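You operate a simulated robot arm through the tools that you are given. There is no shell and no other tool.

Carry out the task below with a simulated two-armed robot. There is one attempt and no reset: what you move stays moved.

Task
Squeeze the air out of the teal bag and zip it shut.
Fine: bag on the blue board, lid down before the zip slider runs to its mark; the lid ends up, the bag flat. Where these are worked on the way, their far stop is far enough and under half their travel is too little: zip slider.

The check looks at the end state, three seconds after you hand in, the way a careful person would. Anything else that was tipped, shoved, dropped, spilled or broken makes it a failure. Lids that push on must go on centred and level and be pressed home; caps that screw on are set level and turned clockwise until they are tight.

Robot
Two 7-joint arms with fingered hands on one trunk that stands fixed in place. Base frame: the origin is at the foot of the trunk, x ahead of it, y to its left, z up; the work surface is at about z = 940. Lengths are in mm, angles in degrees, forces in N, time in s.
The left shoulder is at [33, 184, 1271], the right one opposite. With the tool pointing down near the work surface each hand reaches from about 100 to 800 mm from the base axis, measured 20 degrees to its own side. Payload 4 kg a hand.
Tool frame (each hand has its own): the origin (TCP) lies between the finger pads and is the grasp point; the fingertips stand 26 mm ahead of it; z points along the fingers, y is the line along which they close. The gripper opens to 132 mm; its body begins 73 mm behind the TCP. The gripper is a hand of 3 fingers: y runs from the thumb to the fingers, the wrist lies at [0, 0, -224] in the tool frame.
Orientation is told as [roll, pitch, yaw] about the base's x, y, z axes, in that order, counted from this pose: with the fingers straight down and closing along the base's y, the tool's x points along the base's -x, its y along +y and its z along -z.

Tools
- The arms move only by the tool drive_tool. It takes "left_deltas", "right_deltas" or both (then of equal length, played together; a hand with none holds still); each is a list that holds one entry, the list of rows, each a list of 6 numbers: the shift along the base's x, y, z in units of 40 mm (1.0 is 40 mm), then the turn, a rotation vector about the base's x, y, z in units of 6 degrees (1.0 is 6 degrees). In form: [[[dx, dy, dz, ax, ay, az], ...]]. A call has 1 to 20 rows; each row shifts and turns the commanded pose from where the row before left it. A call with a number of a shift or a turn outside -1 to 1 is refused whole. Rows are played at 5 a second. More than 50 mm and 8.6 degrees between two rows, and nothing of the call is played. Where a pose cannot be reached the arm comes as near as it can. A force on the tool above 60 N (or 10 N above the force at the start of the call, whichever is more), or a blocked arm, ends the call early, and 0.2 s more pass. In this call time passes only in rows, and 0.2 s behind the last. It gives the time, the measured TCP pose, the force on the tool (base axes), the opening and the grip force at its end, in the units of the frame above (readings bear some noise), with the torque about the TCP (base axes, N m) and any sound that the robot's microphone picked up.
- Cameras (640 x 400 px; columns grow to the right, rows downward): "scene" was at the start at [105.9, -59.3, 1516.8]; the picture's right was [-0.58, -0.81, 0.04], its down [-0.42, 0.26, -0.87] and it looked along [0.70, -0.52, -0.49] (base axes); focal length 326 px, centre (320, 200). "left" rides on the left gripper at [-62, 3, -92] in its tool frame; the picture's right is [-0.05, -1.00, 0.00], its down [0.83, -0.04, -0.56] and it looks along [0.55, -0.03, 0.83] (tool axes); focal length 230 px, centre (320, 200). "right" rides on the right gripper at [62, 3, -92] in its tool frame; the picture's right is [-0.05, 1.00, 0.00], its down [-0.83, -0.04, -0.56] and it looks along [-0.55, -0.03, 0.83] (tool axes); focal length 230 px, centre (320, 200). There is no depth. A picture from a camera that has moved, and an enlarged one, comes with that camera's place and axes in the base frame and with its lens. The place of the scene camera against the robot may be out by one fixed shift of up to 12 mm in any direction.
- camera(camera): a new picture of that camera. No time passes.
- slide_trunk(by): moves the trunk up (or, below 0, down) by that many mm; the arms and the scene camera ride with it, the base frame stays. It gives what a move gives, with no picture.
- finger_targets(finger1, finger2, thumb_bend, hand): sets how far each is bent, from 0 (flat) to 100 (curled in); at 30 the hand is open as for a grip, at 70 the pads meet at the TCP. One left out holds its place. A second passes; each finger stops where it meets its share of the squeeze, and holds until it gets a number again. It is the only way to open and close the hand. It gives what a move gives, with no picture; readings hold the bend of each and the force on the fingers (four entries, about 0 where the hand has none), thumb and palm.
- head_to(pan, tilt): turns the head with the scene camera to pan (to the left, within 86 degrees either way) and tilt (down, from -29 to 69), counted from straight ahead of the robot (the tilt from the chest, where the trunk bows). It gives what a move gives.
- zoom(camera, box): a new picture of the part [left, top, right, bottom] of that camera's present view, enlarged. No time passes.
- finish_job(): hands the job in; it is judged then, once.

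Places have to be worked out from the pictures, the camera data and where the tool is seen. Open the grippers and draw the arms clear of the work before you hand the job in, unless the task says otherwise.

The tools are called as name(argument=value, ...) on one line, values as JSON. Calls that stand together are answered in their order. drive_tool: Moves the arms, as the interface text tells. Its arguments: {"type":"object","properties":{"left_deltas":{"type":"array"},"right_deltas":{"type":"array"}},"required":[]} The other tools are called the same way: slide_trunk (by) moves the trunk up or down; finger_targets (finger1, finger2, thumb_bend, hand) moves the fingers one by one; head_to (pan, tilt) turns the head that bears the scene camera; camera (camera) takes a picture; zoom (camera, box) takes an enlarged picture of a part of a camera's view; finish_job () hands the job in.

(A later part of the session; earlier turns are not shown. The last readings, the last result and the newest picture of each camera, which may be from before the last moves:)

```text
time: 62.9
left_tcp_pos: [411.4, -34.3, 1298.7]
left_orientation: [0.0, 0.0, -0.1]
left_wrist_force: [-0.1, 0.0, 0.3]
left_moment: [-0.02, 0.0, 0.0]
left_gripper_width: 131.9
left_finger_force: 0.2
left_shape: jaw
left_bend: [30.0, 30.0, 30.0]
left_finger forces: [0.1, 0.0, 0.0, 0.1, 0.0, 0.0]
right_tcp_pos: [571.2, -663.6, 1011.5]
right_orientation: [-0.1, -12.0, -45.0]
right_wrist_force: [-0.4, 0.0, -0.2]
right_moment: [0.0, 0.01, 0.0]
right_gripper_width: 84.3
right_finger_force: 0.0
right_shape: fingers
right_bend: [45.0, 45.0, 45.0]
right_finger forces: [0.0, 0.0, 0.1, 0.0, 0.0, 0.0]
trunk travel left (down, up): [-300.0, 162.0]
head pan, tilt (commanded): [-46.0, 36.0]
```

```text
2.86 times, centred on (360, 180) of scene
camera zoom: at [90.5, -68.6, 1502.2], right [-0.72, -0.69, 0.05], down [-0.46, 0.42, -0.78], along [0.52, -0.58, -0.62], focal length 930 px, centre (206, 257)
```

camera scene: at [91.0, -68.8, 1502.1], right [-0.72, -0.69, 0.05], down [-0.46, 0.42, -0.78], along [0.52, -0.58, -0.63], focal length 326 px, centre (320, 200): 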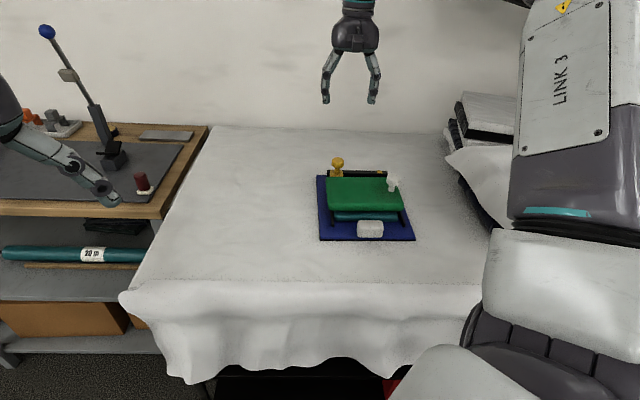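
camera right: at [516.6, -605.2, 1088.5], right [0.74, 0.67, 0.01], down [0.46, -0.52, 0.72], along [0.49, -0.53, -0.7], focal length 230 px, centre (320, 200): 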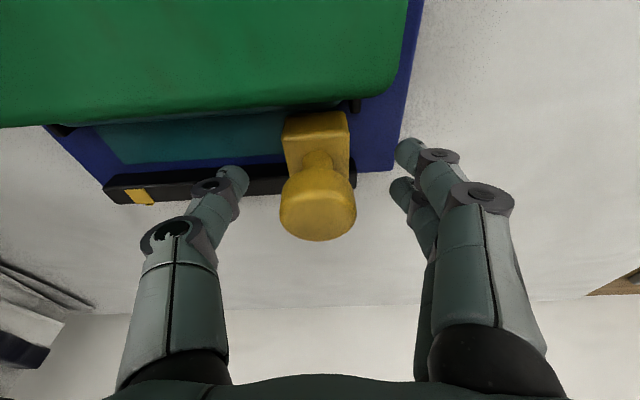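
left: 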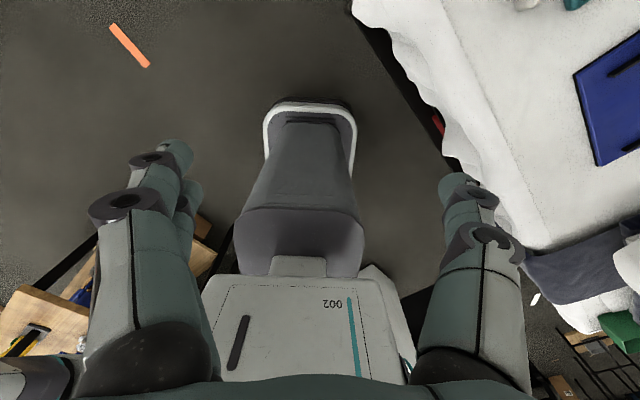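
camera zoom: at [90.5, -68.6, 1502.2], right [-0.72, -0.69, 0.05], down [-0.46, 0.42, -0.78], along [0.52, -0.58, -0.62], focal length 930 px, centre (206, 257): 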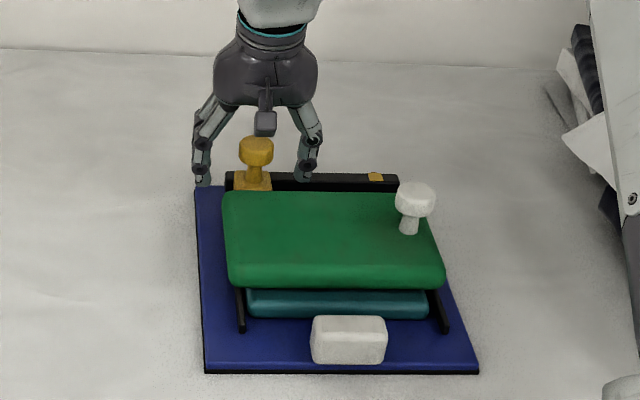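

The knob head is centred in the grasp, since the TCP projects to the image centre. I close moderately on it.

finger_targets(hand="right", finger1=68, finger2=68, thumb_bend=68)

camera(camera="right")

zoom(camera="scene", box=[290, 110, 430, 250])

```text
time: 63.9
left_tcp_pos: [412.8, -33.3, 1296.9]
left_orientation: [0.0, 0.0, 0.0]
left_wrist_force: [-0.3, -0.3, 0.1]
left_moment: [-0.05, 0.01, 0.0]
left_gripper_width: 131.8
left_finger_force: 0.1
left_shape: jaw
left_bend: [30.0, 30.0, 30.0]
left_finger forces: [0.1, 0.0, 0.0, 0.1, 0.0, 0.0]
right_tcp_pos: [571.7, -663.8, 1011.0]
right_orientation: [0.0, -12.1, -45.0]
right_wrist_force: [1.9, -0.7, 5.6]
right_moment: [-0.02, -0.09, 0.04]
right_gripper_width: 25.9
right_finger_force: 8.8
right_shape: fingers
right_bend: [62.0, 64.0, 67.0]
right_finger forces: [3.9, 2.7, 0.0, 0.0, 11.3, 0.1]
trunk travel left (down, up): [-300.0, 162.0]
head pan, tilt (commanded): [-46.0, 36.0]
```

```text
taken
camera right: at [517.0, -604.9, 1089.2], right [0.74, 0.67, 0.01], down [0.46, -0.52, 0.72], along [0.49, -0.53, -0.7], focal length 230 px, centre (320, 200)
```

right: 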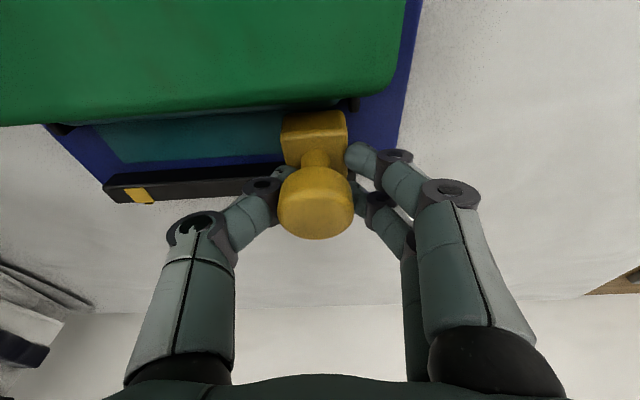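

```text
2.86 times, centred on (360, 180) of scene
camera zoom: at [90.6, -68.3, 1502.2], right [-0.72, -0.69, 0.05], down [-0.46, 0.42, -0.78], along [0.52, -0.58, -0.62], focal length 930 px, centre (206, 257)
```

zoom: 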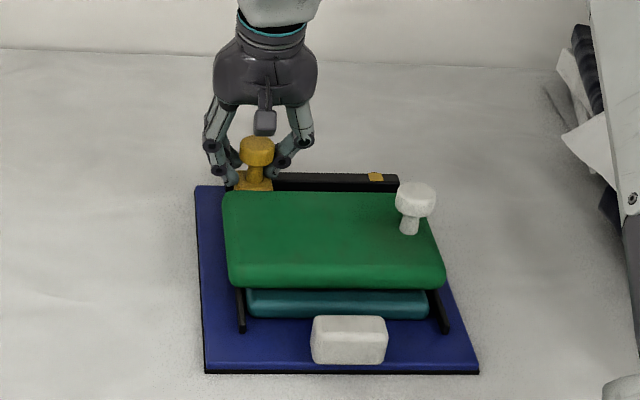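

The fingers are around the knob with their tips pressing slightly down on the slider block, about 5 N. I ease up 1.5 mm and drag the slider the first 15 mm along the rail, checking the force and the board.

drive_tool(right_deltas=[[[0, 0, 0.04, 0, 0, 0], [-0.09, -0.095, 0, 0, 0, 0], [-0.09, -0.095, 0, 0, 0, 0], [-0.09, -0.095, 0, 0, 0, 0]]])

zoom(camera="scene", box=[290, 110, 430, 250])

camera(camera="right")

```text
time: 64.9
left_tcp_pos: [412.7, -33.0, 1296.7]
left_orientation: [0.0, 0.0, 0.0]
left_wrist_force: [0.5, -0.6, 0.2]
left_moment: [0.01, -0.03, -0.01]
left_gripper_width: 131.6
left_finger_force: 0.0
left_shape: jaw
left_bend: [30.0, 30.0, 30.0]
left_finger forces: [0.1, 0.0, 0.0, 0.0, 0.0, 0.1]
right_tcp_pos: [559.7, -675.8, 1013.1]
right_orientation: [0.0, -11.8, -45.0]
right_wrist_force: [2.6, -1.3, 0.5]
right_moment: [0.08, -0.15, 0.05]
right_gripper_width: 25.8
right_finger_force: 7.8
right_shape: fingers
right_bend: [62.0, 64.0, 67.0]
right_finger forces: [3.6, 2.5, 0.0, 0.0, 8.4, 0.0]
trunk travel left (down, up): [-300.0, 162.0]
head pan, tilt (commanded): [-46.0, 36.0]
```

```text
2.86 times, centred on (360, 180) of scene
camera zoom: at [91.7, -69.4, 1502.0], right [-0.72, -0.69, 0.05], down [-0.46, 0.42, -0.78], along [0.52, -0.58, -0.63], focal length 930 px, centre (206, 257)
```

zoom: 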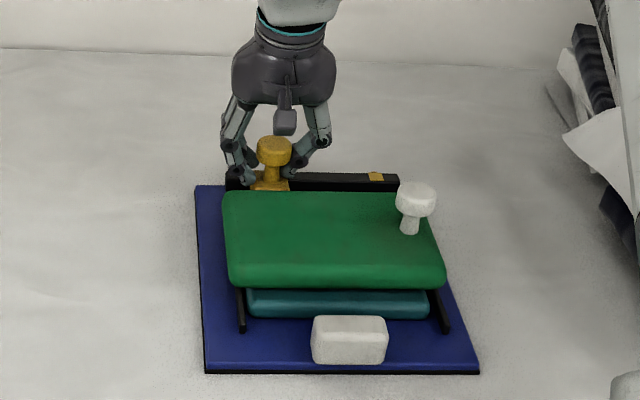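

```text
taken
camera right: at [505.7, -616.8, 1089.8], right [0.74, 0.67, 0.01], down [0.46, -0.52, 0.71], along [0.48, -0.52, -0.7], focal length 230 px, centre (320, 200)
```

right: 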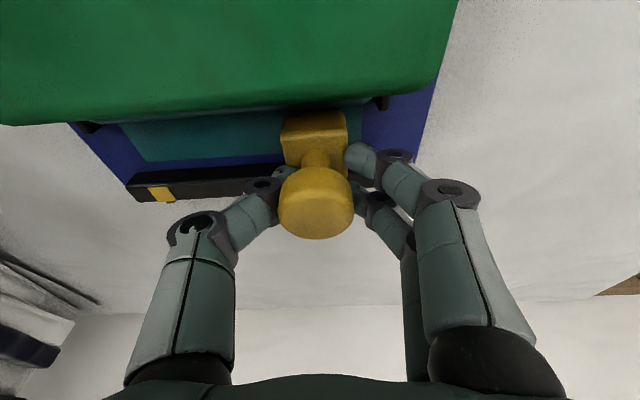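

The slider moves easily at under 3 N and the board stays put. I continue along the rail for another 90 mm.

drive_tool(right_deltas=[[[-0.17, -0.182, 0, 0, 0, 0], [-0.17, -0.182, 0, 0, 0, 0], [-0.17, -0.182, 0, 0, 0, 0], [-0.17, -0.182, 0, 0, 0, 0], [-0.17, -0.182, 0, 0, 0, 0], [-0.17, -0.182, 0, 0, 0, 0], [-0.17, -0.182, 0, 0, 0, 0], [-0.17, -0.182, 0, 0, 0, 0], [-0.17, -0.182, 0, 0, 0, 0]]])

zoom(camera="scene", box=[290, 110, 430, 250])

camera(camera="right")

```text
time: 66.9
left_tcp_pos: [412.7, -31.9, 1297.4]
left_orientation: [0.0, 0.0, -0.1]
left_wrist_force: [0.1, 0.3, 0.2]
left_moment: [-0.01, -0.01, 0.0]
left_gripper_width: 132.0
left_finger_force: 0.1
left_shape: jaw
left_bend: [30.0, 30.0, 30.0]
left_finger forces: [0.0, 0.1, 0.1, 0.0, 0.0, 0.0]
right_tcp_pos: [497.4, -741.7, 1012.9]
right_orientation: [0.0, -11.9, -45.0]
right_wrist_force: [0.7, 2.0, -0.4]
right_moment: [0.22, -0.13, -0.01]
right_gripper_width: 25.1
right_finger_force: 5.9
right_shape: fingers
right_bend: [62.0, 64.0, 66.0]
right_finger forces: [3.5, 2.5, 0.0, 0.0, 6.6, 0.0]
trunk travel left (down, up): [-300.0, 162.0]
head pan, tilt (commanded): [-46.0, 36.0]
```

```text
2.86 times, centred on (360, 180) of scene
camera zoom: at [91.0, -69.1, 1502.1], right [-0.72, -0.69, 0.05], down [-0.46, 0.42, -0.78], along [0.52, -0.58, -0.63], focal length 930 px, centre (206, 257)
```

zoom: 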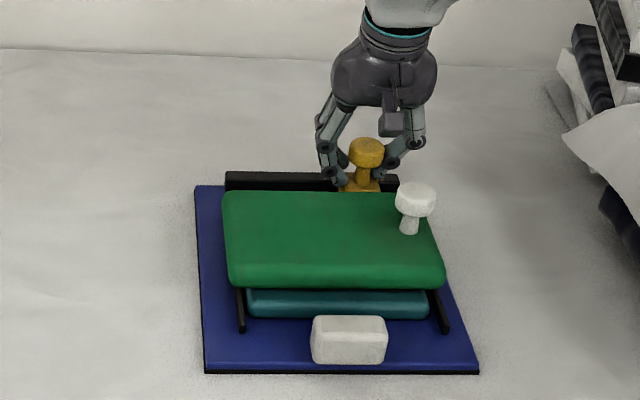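

```text
taken
camera right: at [443.5, -682.7, 1090.2], right [0.74, 0.67, 0.01], down [0.46, -0.52, 0.71], along [0.48, -0.53, -0.7], focal length 230 px, centre (320, 200)
```

right: 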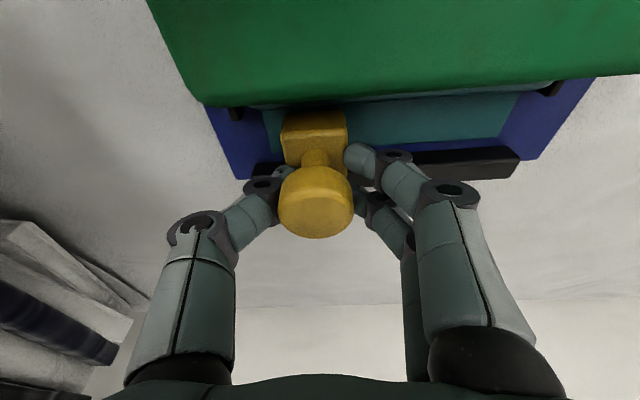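

The slider is about 20–25 mm short of the mark and the board is still in place. I continue 16 mm at smaller steps.

drive_tool(right_deltas=[[[-0.085, -0.091, 0, 0, 0, 0], [-0.085, -0.091, 0, 0, 0, 0], [-0.085, -0.091, 0, 0, 0, 0], [0, 0, 0, 0, 0, 0]]])

zoom(camera="scene", box=[290, 110, 430, 250])

camera(camera="right")

```text
time: 67.9
left_tcp_pos: [412.3, -33.0, 1298.2]
left_orientation: [-0.1, 0.0, 0.0]
left_wrist_force: [-0.7, -0.7, -1.3]
left_moment: [0.03, -0.03, -0.04]
left_gripper_width: 131.7
left_finger_force: 0.0
left_shape: jaw
left_bend: [30.0, 30.0, 30.0]
left_finger forces: [0.0, 0.0, 0.0, 0.1, 0.0, 0.0]
right_tcp_pos: [489.5, -750.1, 1013.0]
right_orientation: [-0.1, -12.1, -45.0]
right_wrist_force: [-1.4, 1.7, -0.2]
right_moment: [0.2, -0.12, 0.04]
right_gripper_width: 25.2
right_finger_force: 6.9
right_shape: fingers
right_bend: [63.0, 64.0, 66.0]
right_finger forces: [3.8, 2.7, 0.0, 0.0, 7.7, 0.1]
trunk travel left (down, up): [-300.0, 162.0]
head pan, tilt (commanded): [-46.0, 36.0]
```

```text
2.86 times, centred on (360, 180) of scene
camera zoom: at [90.8, -68.6, 1502.2], right [-0.72, -0.69, 0.05], down [-0.46, 0.42, -0.78], along [0.52, -0.58, -0.62], focal length 930 px, centre (206, 257)
```

zoom: 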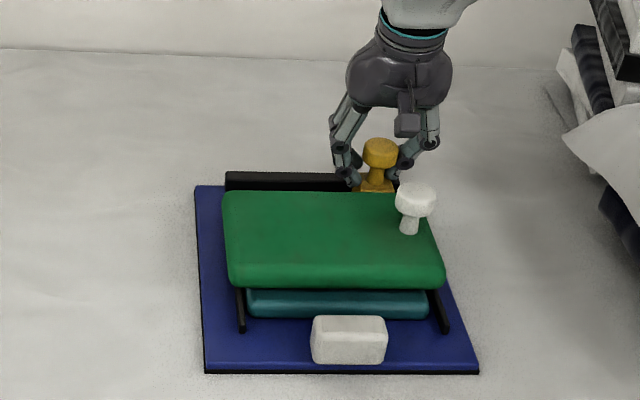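

```text
taken
camera right: at [434.0, -692.8, 1089.9], right [0.74, 0.67, 0.01], down [0.46, -0.52, 0.72], along [0.49, -0.53, -0.7], focal length 230 px, centre (320, 200)
```

right: 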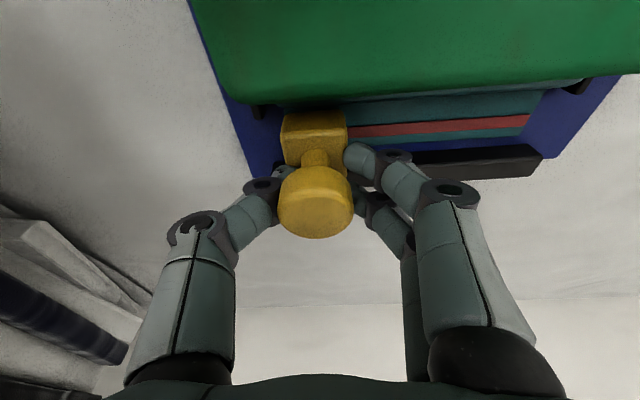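

A red seal line has appeared along the strip, so the zip is closing. The slider is about 10 mm from the mark, so I run it the rest of the way and watch for the stop.

drive_tool(right_deltas=[[[-0.06, -0.064, 0, 0, 0, 0], [-0.06, -0.064, 0, 0, 0, 0], [-0.06, -0.064, 0, 0, 0, 0], [0, 0, 0, 0, 0, 0]]])

zoom(camera="scene", box=[290, 110, 430, 250])

camera(camera="right")

```text
time: 68.9
left_tcp_pos: [412.9, -32.4, 1296.9]
left_orientation: [0.0, 0.0, 0.1]
left_wrist_force: [1.0, 0.4, 0.1]
left_moment: [0.0, 0.02, 0.0]
left_gripper_width: 131.7
left_finger_force: 0.0
left_shape: jaw
left_bend: [30.0, 30.0, 30.0]
left_finger forces: [0.0, 0.1, 0.0, 0.0, 0.0, 0.0]
right_tcp_pos: [482.9, -758.2, 1013.5]
right_orientation: [0.0, -12.0, -44.9]
right_wrist_force: [3.2, 1.3, -0.1]
right_moment: [0.22, -0.16, -0.02]
right_gripper_width: 24.5
right_finger_force: 4.4
right_shape: fingers
right_bend: [63.0, 68.0, 66.0]
right_finger forces: [5.2, 0.0, 0.0, 0.0, 3.8, 0.1]
trunk travel left (down, up): [-300.0, 162.0]
head pan, tilt (commanded): [-46.0, 36.0]
```

```text
2.86 times, centred on (360, 180) of scene
camera zoom: at [91.5, -68.8, 1502.1], right [-0.72, -0.69, 0.05], down [-0.46, 0.42, -0.78], along [0.52, -0.58, -0.63], focal length 930 px, centre (206, 257)
```

zoom: 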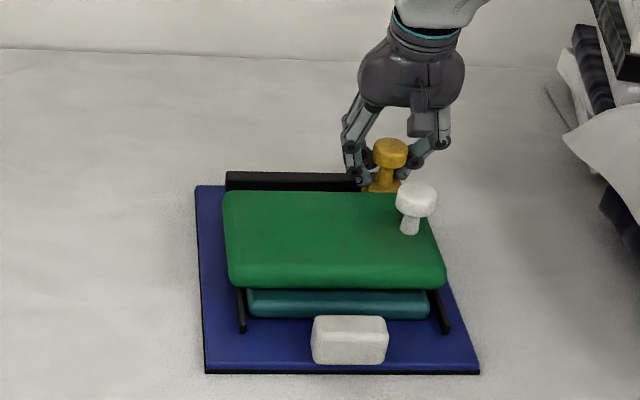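

```text
taken
camera right: at [426.9, -700.2, 1090.5], right [0.74, 0.67, 0.01], down [0.46, -0.52, 0.72], along [0.49, -0.53, -0.7], focal length 230 px, centre (320, 200)
```

right: 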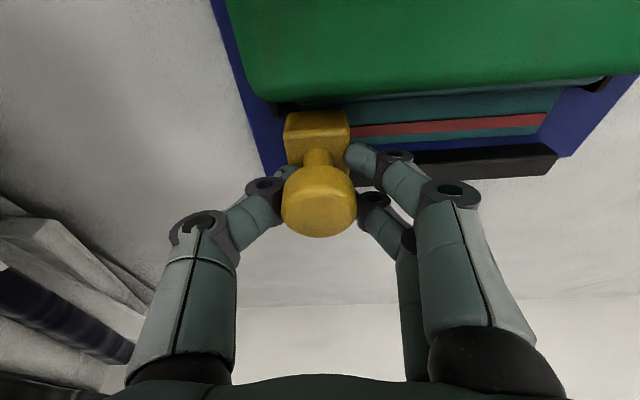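

The knob lags the hand slightly and the force rose to about 3 N, so the slider seems to be at its stop. I push 2 mm more to confirm.

drive_tool(right_deltas=[[[-0.035, -0.037, 0, 0, 0, 0], [0, 0, 0, 0, 0, 0]]])

zoom(camera="scene", box=[290, 110, 430, 250])

zoom(camera="right", box=[240, 60, 600, 260])

```text
time: 69.5
left_tcp_pos: [413.5, -32.2, 1297.7]
left_orientation: [0.0, 0.1, 0.1]
left_wrist_force: [-0.1, 0.0, 0.1]
left_moment: [0.01, 0.03, -0.06]
left_gripper_width: 131.8
left_finger_force: 0.0
left_shape: jaw
left_bend: [30.0, 30.0, 30.0]
left_finger forces: [0.1, 0.0, 0.0, 0.1, 0.0, 0.0]
right_tcp_pos: [480.3, -759.6, 1012.7]
right_orientation: [0.0, -12.0, -45.0]
right_wrist_force: [3.5, 2.8, 0.0]
right_moment: [0.24, -0.17, 0.0]
right_gripper_width: 24.0
right_finger_force: 4.3
right_shape: fingers
right_bend: [62.0, 68.0, 67.0]
right_finger forces: [5.8, 0.0, 0.0, 0.0, 3.0, 0.1]
trunk travel left (down, up): [-300.0, 162.0]
head pan, tilt (commanded): [-46.0, 36.0]
```

```text
2.86 times, centred on (360, 180) of scene
camera zoom: at [91.5, -68.4, 1502.1], right [-0.72, -0.69, 0.05], down [-0.46, 0.42, -0.78], along [0.52, -0.58, -0.63], focal length 930 px, centre (206, 257)
```

zoom: 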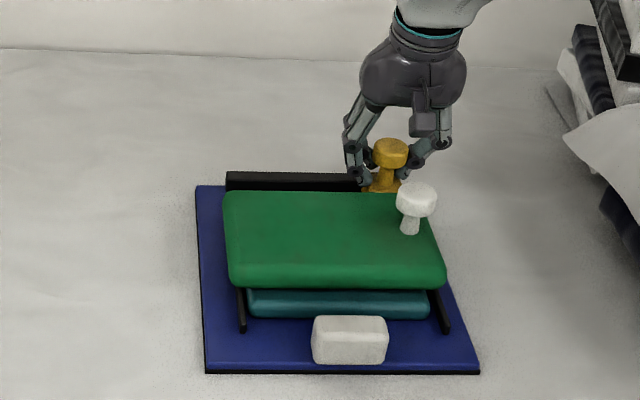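

```text
1.78 times, centred on (420, 160) of right
camera zoom: at [426.0, -701.2, 1090.8], right [0.74, 0.67, 0.01], down [0.46, -0.52, 0.72], along [0.49, -0.53, -0.7], focal length 409 px, centre (142, 271)
```

zoom: 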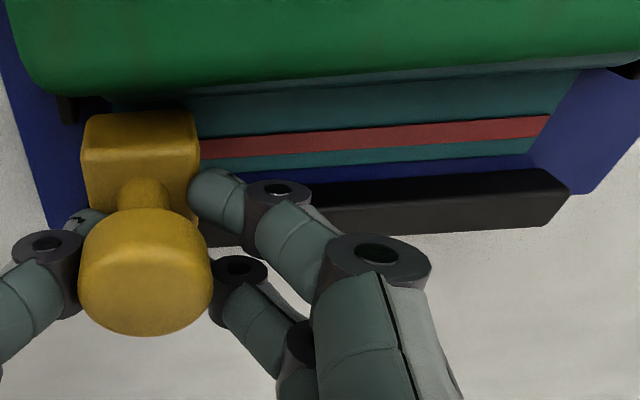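

The slider no longer moves, so it is at its far stop by the mark, and the red seal line shows the zip is shut. I open the hand and lift straight off.

finger_targets(hand="right", finger1=42, finger2=42, thumb_bend=42)

drive_tool(right_deltas=[[[0, 0, 0.4, 0, 0, 0], [0, 0, 0.8, 0, 0, 0], [0, 0, 0.9, 0, 0, 0], [0, 0, 0.9, 0.35, 0.35, 0], [0, 0, 0.9, 0.35, 0.35, 0], [-0.2, 0.2, 0.5, 0.35, 0.35, 0], [-0.2, 0.2, 0, 0.36, 0.36, 0], [0, 0, 0, 0, 0, 0]]])

camera(camera="right")

zoom(camera="scene", box=[290, 110, 430, 250])

```text
time: 70.5
left_tcp_pos: [412.6, -33.0, 1297.8]
left_orientation: [-0.1, -0.1, 0.0]
left_wrist_force: [-0.1, -0.9, -0.3]
left_moment: [-0.01, 0.01, 0.01]
left_gripper_width: 132.0
left_finger_force: 0.1
left_shape: jaw
left_bend: [30.0, 30.0, 30.0]
left_finger forces: [0.0, 0.0, 0.1, 0.0, 0.1, 0.1]
right_tcp_pos: [480.8, -760.0, 1013.8]
right_orientation: [0.0, -11.9, -45.0]
right_wrist_force: [0.3, -0.9, 0.2]
right_moment: [-0.01, -0.02, -0.01]
right_gripper_width: 94.2
right_finger_force: 0.1
right_shape: fingers
right_bend: [42.0, 42.0, 42.0]
right_finger forces: [0.1, 0.0, 0.0, 0.0, 0.1, 0.1]
trunk travel left (down, up): [-300.0, 162.0]
head pan, tilt (commanded): [-46.0, 36.0]
```

```text
time: 72.3
left_tcp_pos: [412.4, -32.4, 1297.8]
left_orientation: [0.0, -0.1, 0.0]
left_wrist_force: [0.2, 0.0, 0.3]
left_moment: [0.01, 0.01, 0.01]
left_gripper_width: 132.0
left_finger_force: 0.1
left_shape: jaw
left_bend: [30.0, 30.0, 30.0]
left_finger forces: [0.0, 0.0, 0.1, 0.1, 0.0, 0.1]
right_tcp_pos: [463.5, -744.6, 1191.5]
right_orientation: [0.0, 0.0, -45.0]
right_wrist_force: [-0.3, -0.9, 0.3]
right_moment: [-0.02, -0.02, 0.0]
right_gripper_width: 94.0
right_finger_force: 0.1
right_shape: fingers
right_bend: [42.0, 42.0, 42.0]
right_finger forces: [0.0, 0.0, 0.0, 0.0, 0.1, 0.0]
trunk travel left (down, up): [-300.0, 162.0]
head pan, tilt (commanded): [-46.0, 36.0]
```

```text
taken
camera right: at [421.4, -698.6, 1282.6], right [0.74, 0.67, 0.0], down [0.56, -0.62, 0.55], along [0.37, -0.41, -0.83], focal length 230 px, centre (320, 200)
```

right: 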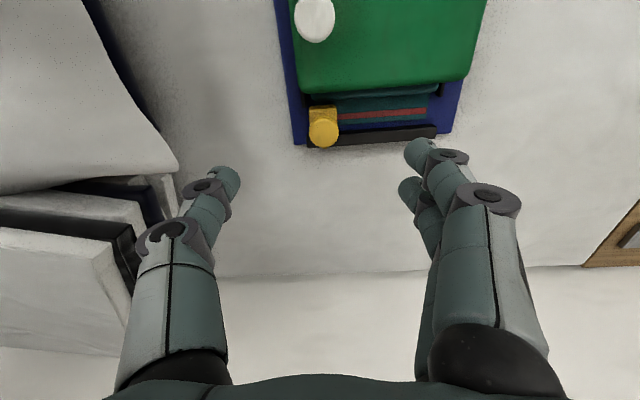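

```text
2.86 times, centred on (360, 180) of scene
camera zoom: at [91.0, -68.9, 1502.1], right [-0.72, -0.69, 0.05], down [-0.46, 0.42, -0.78], along [0.52, -0.58, -0.63], focal length 930 px, centre (206, 257)
```

zoom: 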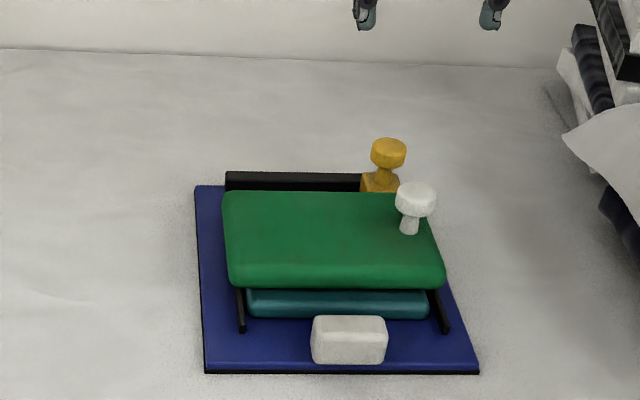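

The slider sits over the mark and the zip is sealed. Now I open the lid: I turn the hand back to +45° yaw while moving it above the lid knob, near u 769, v −194.

drive_tool(right_deltas=[[[0, 0, 0.5, 0, 0, 0.5], [-0.094, 0.106, 0.3, 0, 0, 1], [-0.094, 0.106, 0, 0, 0, 1], [-0.094, 0.106, 0, 0, 0, 1], [-0.094, 0.106, 0, 0, 0, 1], [-0.094, 0.106, 0, 0, 0, 1], [-0.094, 0.106, 0, 0, 0, 1], [-0.094, 0.106, 0, 0, 0, 1], [-0.094, 0.106, 0, 0, 0, 1], [-0.094, 0.106, 0, 0, 0, 1], [-0.094, 0.106, 0, 0, 0, 1], [-0.094, 0.106, 0, 0, 0, 1], [-0.094, 0.106, 0, 0, 0, 1], [-0.094, 0.106, 0, 0, 0, 1], [-0.094, 0.106, 0, 0, 0, 1], [-0.094, 0.106, 0, 0, 0, 0.5], [0, 0, 0, 0, 0, 0]]])

camera(camera="right")

zoom(camera="scene", box=[290, 70, 430, 250])

```text
time: 76.1
left_tcp_pos: [428.0, -17.1, 1290.2]
left_orientation: [-1.0, 1.0, -0.8]
left_wrist_force: [-1.0, -0.4, -0.4]
left_moment: [-0.02, -0.1, 0.05]
left_gripper_width: 132.0
left_finger_force: 0.1
left_shape: jaw
left_bend: [30.0, 30.0, 30.0]
left_finger forces: [0.0, 0.0, 0.0, 0.1, 0.1, 0.0]
right_tcp_pos: [418.4, -659.0, 1214.0]
right_orientation: [0.9, 1.3, 45.7]
right_wrist_force: [-0.2, 0.7, -0.6]
right_moment: [0.0, -0.01, 0.0]
right_gripper_width: 94.5
right_finger_force: 0.0
right_shape: fingers
right_bend: [42.0, 42.0, 42.0]
right_finger forces: [0.1, 0.0, 0.0, 0.0, 0.0, 0.0]
trunk travel left (down, up): [-300.0, 162.0]
head pan, tilt (commanded): [-46.0, 36.0]
stopped in row 17 (right hand): the arm was blocked; the commanded pose is now the measured one
```

```text
taken
camera right: at [375.0, -700.1, 1308.7], right [-0.68, 0.73, 0.02], down [0.63, 0.57, 0.53], along [0.38, 0.37, -0.85], focal length 230 px, centre (320, 200)
```

right: 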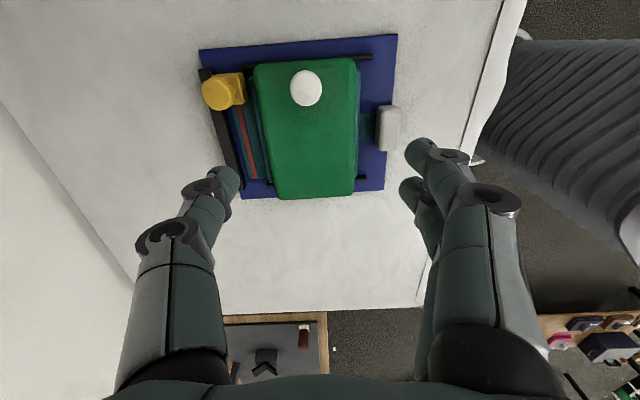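

```text
2.22 times, centred on (360, 160) of scene
camera zoom: at [123.5, -51.0, 1499.9], right [-0.68, -0.73, 0.08], down [-0.5, 0.38, -0.78], along [0.54, -0.57, -0.63], focal length 724 px, centre (231, 289)
```

zoom: 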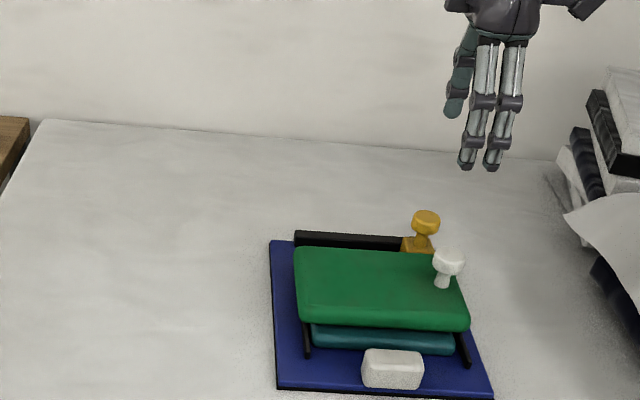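

The call ended early because the arm was blocked, and the trunk, left arm and scene camera have shifted slightly. I look at the whole scene from all the cameras before moving again.

camera(camera="scene")

camera(camera="left")

```text
taken
camera scene: at [123.5, -51.0, 1499.9], right [-0.68, -0.73, 0.08], down [-0.5, 0.38, -0.78], along [0.54, -0.57, -0.63], focal length 326 px, centre (320, 200)
```

scene: 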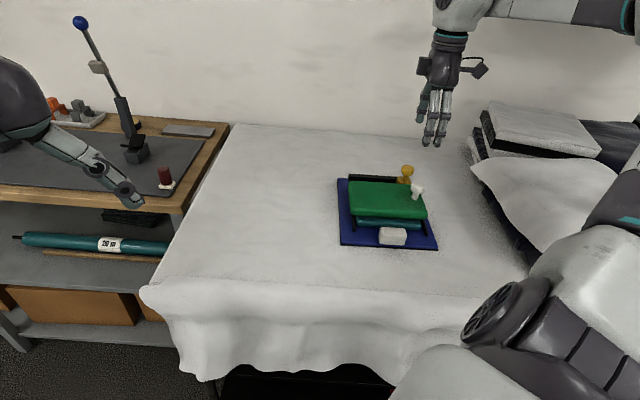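

```text
taken
camera left: at [491.0, -13.8, 1382.8], right [0.04, -1.0, 0.02], down [-0.82, -0.02, 0.57], along [-0.57, -0.04, -0.82], focal length 230 px, centre (320, 200)
```

left: 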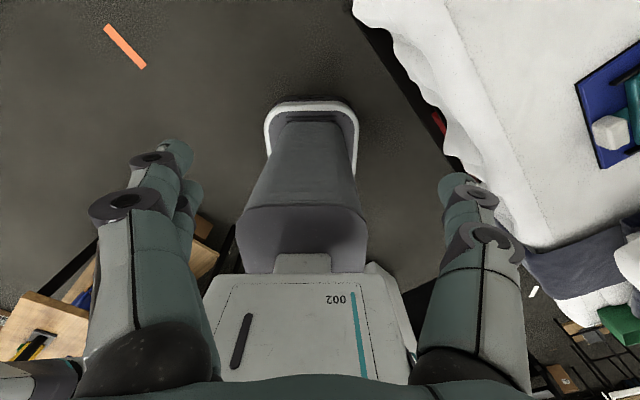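

The TCP is about 25 mm off its command and the trunk has leaned, so some part of the right arm must be pressing on something off to the right. I turn the head that way to find the contact before moving.

head_to(pan=-84, tilt=25)

camera(camera="scene")

```text
time: 77.2
left_tcp_pos: [431.6, -16.9, 1289.7]
left_orientation: [-1.1, 1.0, -1.1]
left_wrist_force: [0.2, -0.8, 0.6]
left_moment: [0.1, 0.03, 0.0]
left_gripper_width: 131.6
left_finger_force: 0.1
left_shape: jaw
left_bend: [30.0, 30.0, 30.0]
left_finger forces: [0.0, 0.0, 0.0, 0.1, 0.0, 0.1]
right_tcp_pos: [416.0, -658.3, 1213.1]
right_orientation: [1.4, 1.5, 45.4]
right_wrist_force: [0.2, -0.1, -1.5]
right_moment: [-0.05, -0.02, -0.02]
right_gripper_width: 94.8
right_finger_force: 0.1
right_shape: fingers
right_bend: [42.0, 42.0, 42.0]
right_finger forces: [0.1, 0.1, 0.0, 0.0, 0.1, 0.0]
trunk travel left (down, up): [-300.0, 162.0]
head pan, tilt (commanded): [-84.0, 25.0]
```

```text
taken
camera scene: at [95.4, -90.8, 1522.9], right [-0.97, -0.2, 0.09], down [-0.17, 0.39, -0.91], along [0.15, -0.9, -0.41], focal length 326 px, centre (320, 200)
```

scene: 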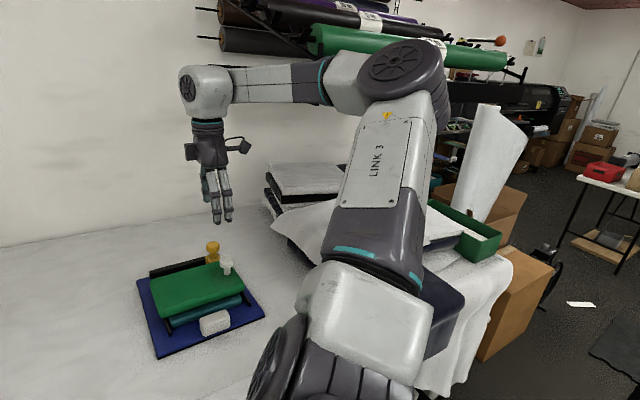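

The right elbow has swung into the rack of rolls on the right wall. I back out the way I came by reversing the turn, and check that the trunk relaxes.

drive_tool(right_deltas=[[[0.05, -0.05, 0, 0, 0, -0.6], [0.094, -0.106, 0, 0, 0, -1], [0.094, -0.106, 0, 0, 0, -1], [0.094, -0.106, 0, 0, 0, -1], [0.094, -0.106, 0, 0, 0, -1], [0.094, -0.106, 0, 0, 0, -1], [0.094, -0.106, 0, 0, 0, -1], [0, 0, 0, 0, 0, 0]]])

camera(camera="scene")

```text
time: 77.5
left_tcp_pos: [415.3, -11.3, 1292.2]
left_orientation: [-1.6, 0.6, -4.1]
left_wrist_force: [-1.1, 2.0, -1.4]
left_moment: [-0.29, -0.14, 0.04]
left_gripper_width: 131.8
left_finger_force: 0.0
left_shape: jaw
left_bend: [30.0, 30.0, 30.0]
left_finger forces: [0.0, 0.0, 0.0, 0.0, 0.1, 0.0]
right_tcp_pos: [374.8, -640.2, 1212.9]
right_orientation: [1.8, 1.2, 42.8]
right_wrist_force: [-0.1, -5.3, 3.3]
right_moment: [0.46, -0.09, 0.0]
right_gripper_width: 94.9
right_finger_force: 0.1
right_shape: fingers
right_bend: [42.0, 42.0, 42.0]
right_finger forces: [0.0, 0.1, 0.0, 0.1, 0.1, 0.1]
trunk travel left (down, up): [-300.0, 162.0]
head pan, tilt (commanded): [-84.0, 25.0]
stopped in row 1 (right hand): the arm was blocked; the commanded pose is now the measured one
```

```text
taken
camera scene: at [114.4, -89.9, 1523.4], right [-0.95, -0.3, 0.09], down [-0.2, 0.36, -0.91], along [0.24, -0.88, -0.41], focal length 326 px, centre (320, 200)
```

scene: 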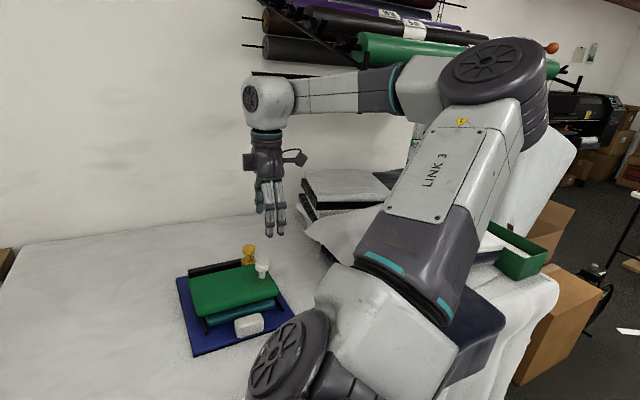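

The arm shifted further and stopped again after one row, and from the view it may be settling rather than touching the rack, which looks well behind it. I send zero-motion rows to let it settle and read the state.

drive_tool(right_deltas=[[[0, 0, 0, 0, 0, 0], [0, 0, 0, 0, 0, 0]]])

camera(camera="scene")

camera(camera="right")

```text
time: 77.8
left_tcp_pos: [401.5, -2.6, 1298.7]
left_orientation: [-3.1, 0.6, -13.8]
left_wrist_force: [-1.4, -0.6, 2.0]
left_moment: [0.12, -0.06, 0.02]
left_gripper_width: 132.0
left_finger_force: 0.2
left_shape: jaw
left_bend: [30.0, 30.0, 30.0]
left_finger forces: [0.1, 0.0, 0.0, 0.0, 0.1, 0.0]
right_tcp_pos: [349.4, -694.5, 1259.1]
right_orientation: [4.8, 10.2, 35.4]
right_wrist_force: [-8.6, -14.6, -18.0]
right_moment: [1.68, -0.44, -0.13]
right_gripper_width: 94.9
right_finger_force: 0.1
right_shape: fingers
right_bend: [42.0, 42.0, 42.0]
right_finger forces: [0.0, 0.1, 0.0, 0.1, 0.0, 0.1]
trunk travel left (down, up): [-300.0, 162.0]
head pan, tilt (commanded): [-84.0, 25.0]
stopped in row 1 (right hand): the arm was blocked; the commanded pose is now the measured one
```

```text
taken
camera scene: at [223.4, -32.1, 1526.5], right [-0.89, -0.45, 0.12], down [-0.28, 0.31, -0.91], along [0.37, -0.84, -0.4], focal length 326 px, centre (320, 200)
```

scene: 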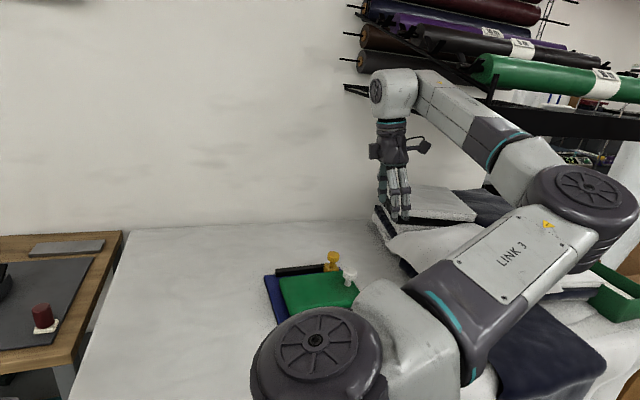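

```text
taken
camera right: at [315.0, -723.4, 1360.5], right [-0.52, 0.85, 0.07], down [0.8, 0.46, 0.39], along [0.3, 0.27, -0.92], focal length 230 px, centre (320, 200)
```

right: 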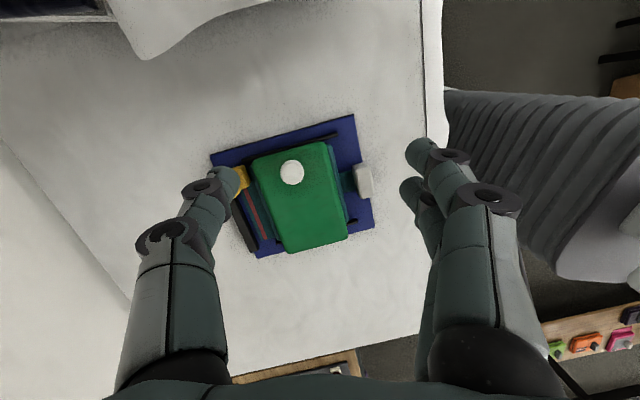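

The robot is swaying rather than touching anything: triangulation puts the rack over 400 mm beyond the wrist. I give it a second to settle without moving the arm, using a no-change finger command.

finger_targets(hand="right", finger1=42, finger2=42, thumb_bend=42)

camera(camera="scene")

camera(camera="right")

```text
time: 78.2
left_tcp_pos: [275.9, -140.9, 1339.8]
left_orientation: [-3.4, -8.2, -35.3]
left_wrist_force: [164.3, -8.4, 120.6]
left_moment: [4.45, -0.07, -13.15]
left_gripper_width: 123.0
left_finger_force: 0.0
left_shape: jaw
left_bend: [18.0, 0.0, 67.0]
left_finger forces: [0.1, 0.0, 0.0, 0.0, 0.0, 0.0]
right_tcp_pos: [355.0, -769.2, 1463.4]
right_orientation: [-14.2, 17.7, 51.6]
right_wrist_force: [93.7, 79.9, -88.4]
right_moment: [2.3, -5.95, -2.18]
right_gripper_width: 71.5
right_finger_force: 82.8
right_shape: fingers
right_bend: [50.0, 42.0, 42.0]
right_finger forces: [166.1, 0.1, 0.0, 0.0, 0.0, 0.0]
trunk travel left (down, up): [-300.0, 162.0]
head pan, tilt (commanded): [-84.0, 25.0]
stopped (left hand): the arm was blocked; the commanded pose is now the measured one
```

```text
taken
camera scene: at [253.5, -60.4, 1520.4], right [-0.9, -0.43, 0.11], down [-0.28, 0.37, -0.89], along [0.34, -0.83, -0.45], focal length 326 px, centre (320, 200)
```

scene: 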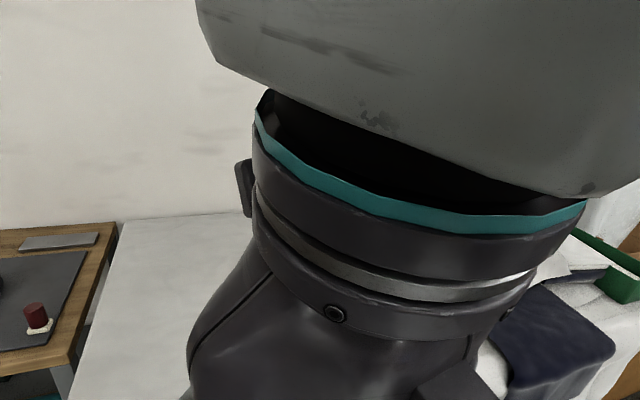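

```text
taken
camera right: at [314.5, -777.0, 1567.1], right [-0.77, 0.58, -0.25], down [0.52, 0.81, 0.27], along [0.36, 0.08, -0.93], focal length 230 px, centre (320, 200)
```

right: 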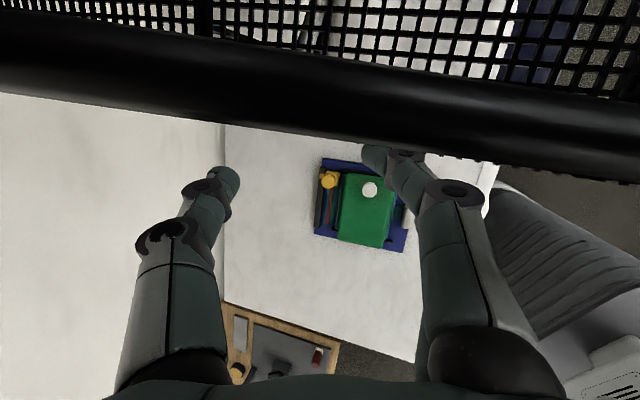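

The robot is swinging and both arms have been disturbed; the right hand now touches part of the rack. I hold both arms at their measured poses with zero rows and look again.

drive_tool(left_deltas=[[[0, 0, 0, 0, 0, 0]]], right_deltas=[[[0, 0, 0, 0, 0, 0]]])

camera(camera="scene")

camera(camera="right")

camera(camera="left")

```text
time: 78.5
left_tcp_pos: [222.6, -191.4, 1387.6]
left_orientation: [-9.5, -13.1, -20.9]
left_wrist_force: [2.2, 9.2, 0.0]
left_moment: [0.05, -0.41, -0.17]
left_gripper_width: 131.9
left_finger_force: 0.0
left_shape: jaw
left_bend: [21.0, 12.0, 30.0]
left_finger forces: [0.0, 0.1, 0.0, 0.0, 0.0, 0.0]
right_tcp_pos: [376.6, -768.9, 1492.3]
right_orientation: [-22.9, 6.5, 83.0]
right_wrist_force: [128.9, 177.9, -67.9]
right_moment: [-7.7, 2.87, -10.33]
right_gripper_width: 85.0
right_finger_force: 107.3
right_shape: fingers
right_bend: [17.0, 42.0, 42.0]
right_finger forces: [214.3, 0.0, 0.0, 0.1, 0.0, 0.1]
trunk travel left (down, up): [-300.0, 162.0]
head pan, tilt (commanded): [-84.0, 25.0]
stopped in row 1 (left hand): the arm was blocked; the commanded pose is now the measured one
```

```text
taken
camera scene: at [218.3, -69.0, 1520.8], right [-0.86, -0.5, 0.11], down [-0.28, 0.28, -0.92], along [0.42, -0.82, -0.38], focal length 326 px, centre (320, 200)
```

scene: 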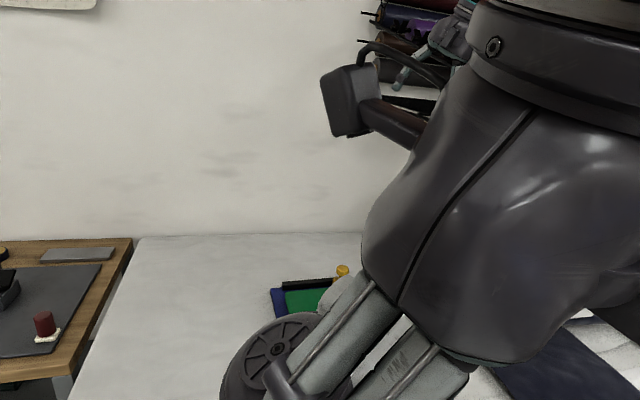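

```text
taken
camera right: at [331.2, -814.6, 1581.1], right [-0.91, 0.12, -0.39], down [-0.07, 0.9, 0.43], along [0.41, 0.42, -0.81], focal length 230 px, centre (320, 200)
```

right: 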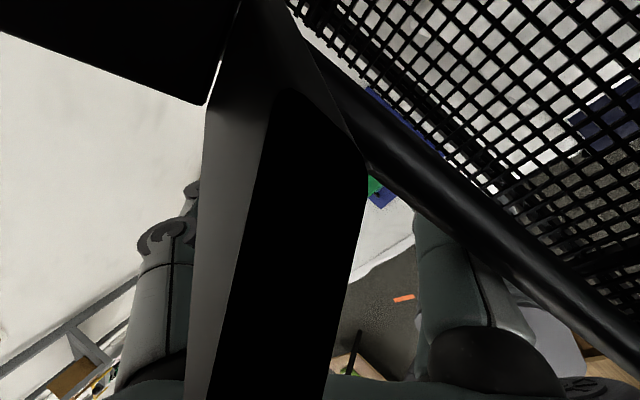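

```text
taken
camera left: at [266.1, -189.7, 1491.0], right [-0.34, -0.93, 0.17], down [-0.86, 0.38, 0.35], along [-0.39, -0.03, -0.92], focal length 230 px, centre (320, 200)
```

left: 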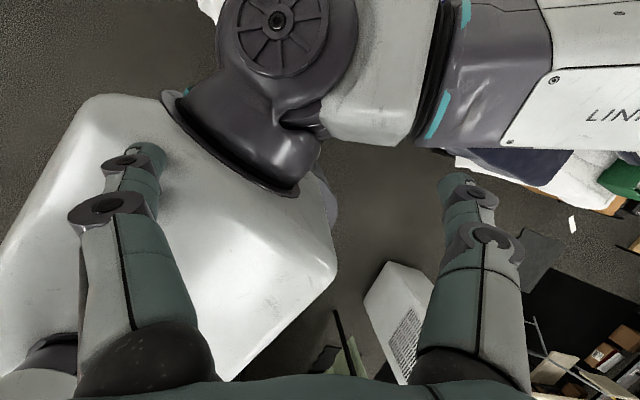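

The right hand is caught on an overhead wire shelf at the right, near v < −300, z ≈ 1500, which I had missed. It is what stopped the elbow. I draw the right hand away from it toward +x and +y.

drive_tool(right_deltas=[[[0.5, 0.5, 0, 0, 0, 0], [0.5, 0.5, 0, 0, 0, 0]]])

camera(camera="scene")

camera(camera="right")

```text
time: 78.8
left_tcp_pos: [-13.2, -46.7, 1477.2]
left_orientation: [-19.3, -18.3, -65.0]
left_wrist_force: [1.3, -2.5, 3.7]
left_moment: [0.37, 0.11, -0.1]
left_gripper_width: 131.8
left_finger_force: 0.2
left_shape: jaw
left_bend: [30.0, 30.0, 30.0]
left_finger forces: [0.0, 0.1, 0.0, 0.1, 0.0, 0.0]
right_tcp_pos: [229.1, -773.9, 1587.0]
right_orientation: [-29.0, 28.8, 74.8]
right_wrist_force: [0.2, 1.0, 4.0]
right_moment: [0.04, 0.2, -0.05]
right_gripper_width: 92.7
right_finger_force: 0.0
right_shape: fingers
right_bend: [43.0, 43.0, 41.0]
right_finger forces: [0.1, 0.1, 0.1, 0.0, 0.0, 0.1]
right hand out of reach, approached as far as the arm can: row 1
trunk travel left (down, up): [-300.0, 162.0]
head pan, tilt (commanded): [-84.0, 25.0]
stopped in row 1 (left hand): the arm was blocked; the commanded pose is now the measured one
```

```text
taken
camera scene: at [309.3, -17.2, 1532.9], right [-0.82, -0.55, 0.14], down [-0.31, 0.23, -0.92], along [0.47, -0.8, -0.37], focal length 326 px, centre (320, 200)
```

scene: 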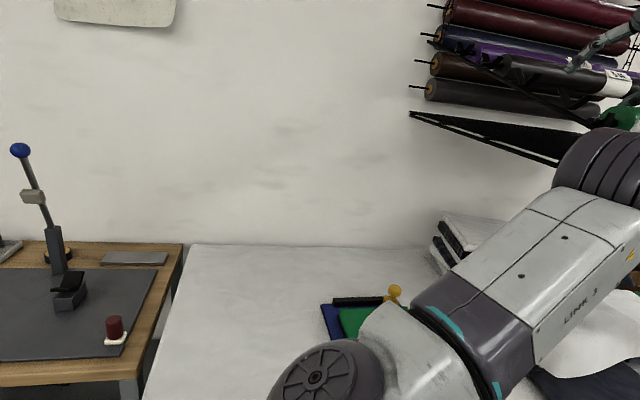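

```text
taken
camera right: at [178.5, -776.8, 1684.8], right [-0.89, 0.05, -0.45], down [0.03, 1.0, 0.05], along [0.45, 0.03, -0.89], focal length 230 px, centre (320, 200)
```

right: 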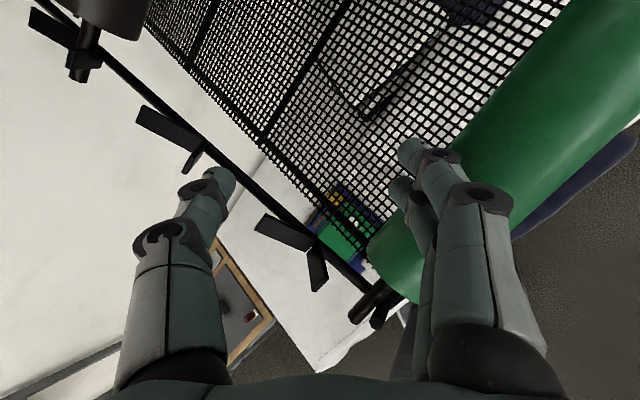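

The hand is free of contact now, with under 4 N on it, but the trunk is still displaced. I let some time pass with a head move toward the work and read the state again.

head_to(pan=-60, tilt=36)

camera(camera="scene")

camera(camera="right")

camera(camera="left")

```text
time: 79.7
left_tcp_pos: [-256.2, -154.4, 1454.3]
left_orientation: [-3.1, -23.0, -62.8]
left_wrist_force: [3.1, 0.5, 0.1]
left_moment: [-0.15, 0.27, -0.1]
left_gripper_width: 132.0
left_finger_force: 0.0
left_shape: jaw
left_bend: [30.0, 30.0, 30.0]
left_finger forces: [0.0, 0.1, 0.2, 0.0, 0.0, 0.0]
right_tcp_pos: [-465.8, -804.3, 1502.7]
right_orientation: [-31.8, 0.8, 41.9]
right_wrist_force: [1.1, -1.2, -1.3]
right_moment: [0.06, 0.05, -0.03]
right_gripper_width: 95.1
right_finger_force: 0.0
right_shape: fingers
right_bend: [42.0, 42.0, 42.0]
right_finger forces: [0.0, 0.0, 0.0, 0.1, 0.0, 0.0]
trunk travel left (down, up): [-300.0, 162.0]
head pan, tilt (commanded): [-60.0, 36.0]
```

```text
taken
camera scene: at [-226.7, -14.1, 1474.6], right [0.05, -1.0, 0.0], down [-0.9, -0.05, -0.44], along [0.44, 0.02, -0.9], focal length 326 px, centre (320, 200)
```

scene: 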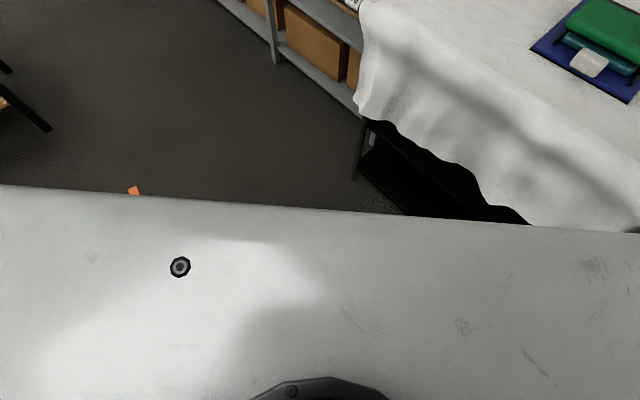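

```text
taken
camera right: at [-546.1, -806.1, 1579.5], right [-0.53, 0.66, -0.53], down [0.45, 0.75, 0.48], along [0.71, 0.02, -0.7], focal length 230 px, centre (320, 200)
```

right: 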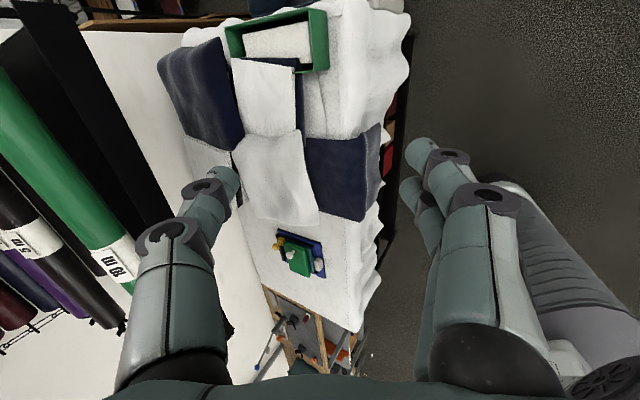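

```text
taken
camera left: at [-239.3, -168.8, 1565.2], right [-0.87, -0.48, 0.07], down [-0.46, 0.87, 0.19], along [-0.15, 0.13, -0.98], focal length 230 px, centre (320, 200)
```

left: 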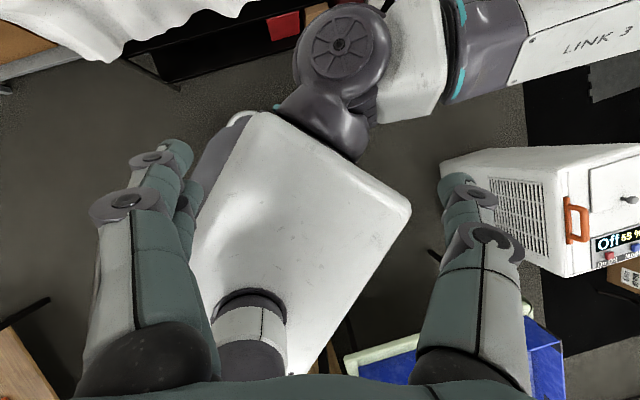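

The trunk has swung back a long way, and the board still looks undisturbed. I check whether it's still moving by letting a little more time pass.

head_to(pan=-58, tilt=36)

camera(camera="scene")

camera(camera="right")

```text
time: 80.3
left_tcp_pos: [-18.0, -182.1, 1448.8]
left_orientation: [-12.9, -17.8, -56.8]
left_wrist_force: [18.3, -40.4, -4.1]
left_moment: [5.56, 2.99, -1.87]
left_gripper_width: 131.8
left_finger_force: 0.1
left_shape: jaw
left_bend: [30.0, 30.0, 30.0]
left_finger forces: [0.0, 0.1, 0.0, 0.0, 0.0, 0.0]
right_tcp_pos: [-177.3, -820.8, 1537.9]
right_orientation: [-23.8, 14.8, 44.2]
right_wrist_force: [-0.6, 0.5, 1.3]
right_moment: [-0.07, -0.06, 0.02]
right_gripper_width: 95.3
right_finger_force: 0.0
right_shape: fingers
right_bend: [42.0, 42.0, 42.0]
right_finger forces: [0.0, 0.1, 0.0, 0.0, 0.0, 0.0]
trunk travel left (down, up): [-300.0, 162.0]
head pan, tilt (commanded): [-58.0, 36.0]
```

```text
taken
camera scene: at [4.4, -36.6, 1464.4], right [0.26, -0.96, -0.01], down [-0.92, -0.25, -0.29], along [0.28, 0.09, -0.96], focal length 326 px, centre (320, 200)
```

scene: 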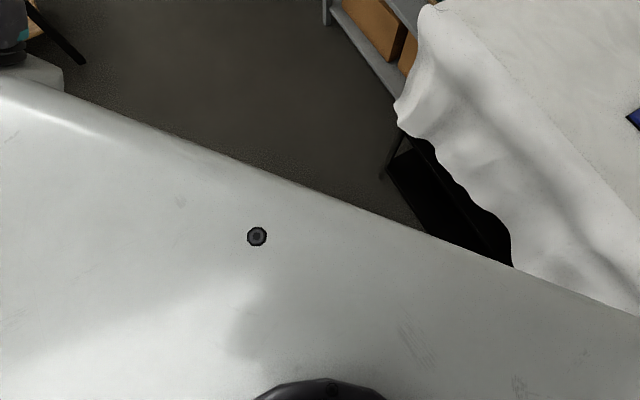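

```text
taken
camera right: at [-234.3, -817.5, 1632.9], right [-0.67, 0.62, -0.4], down [0.54, 0.79, 0.3], along [0.5, -0.02, -0.87], focal length 230 px, centre (320, 200)
```

right: 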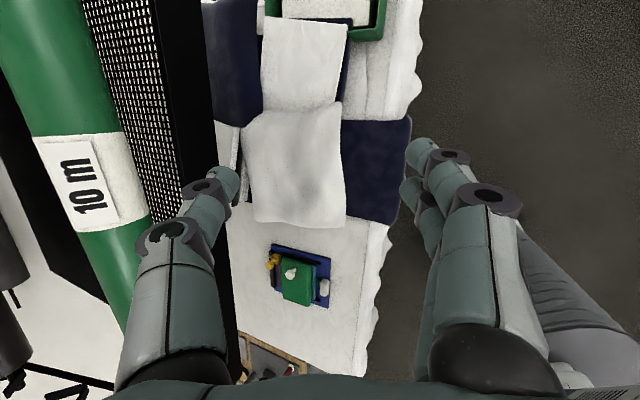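

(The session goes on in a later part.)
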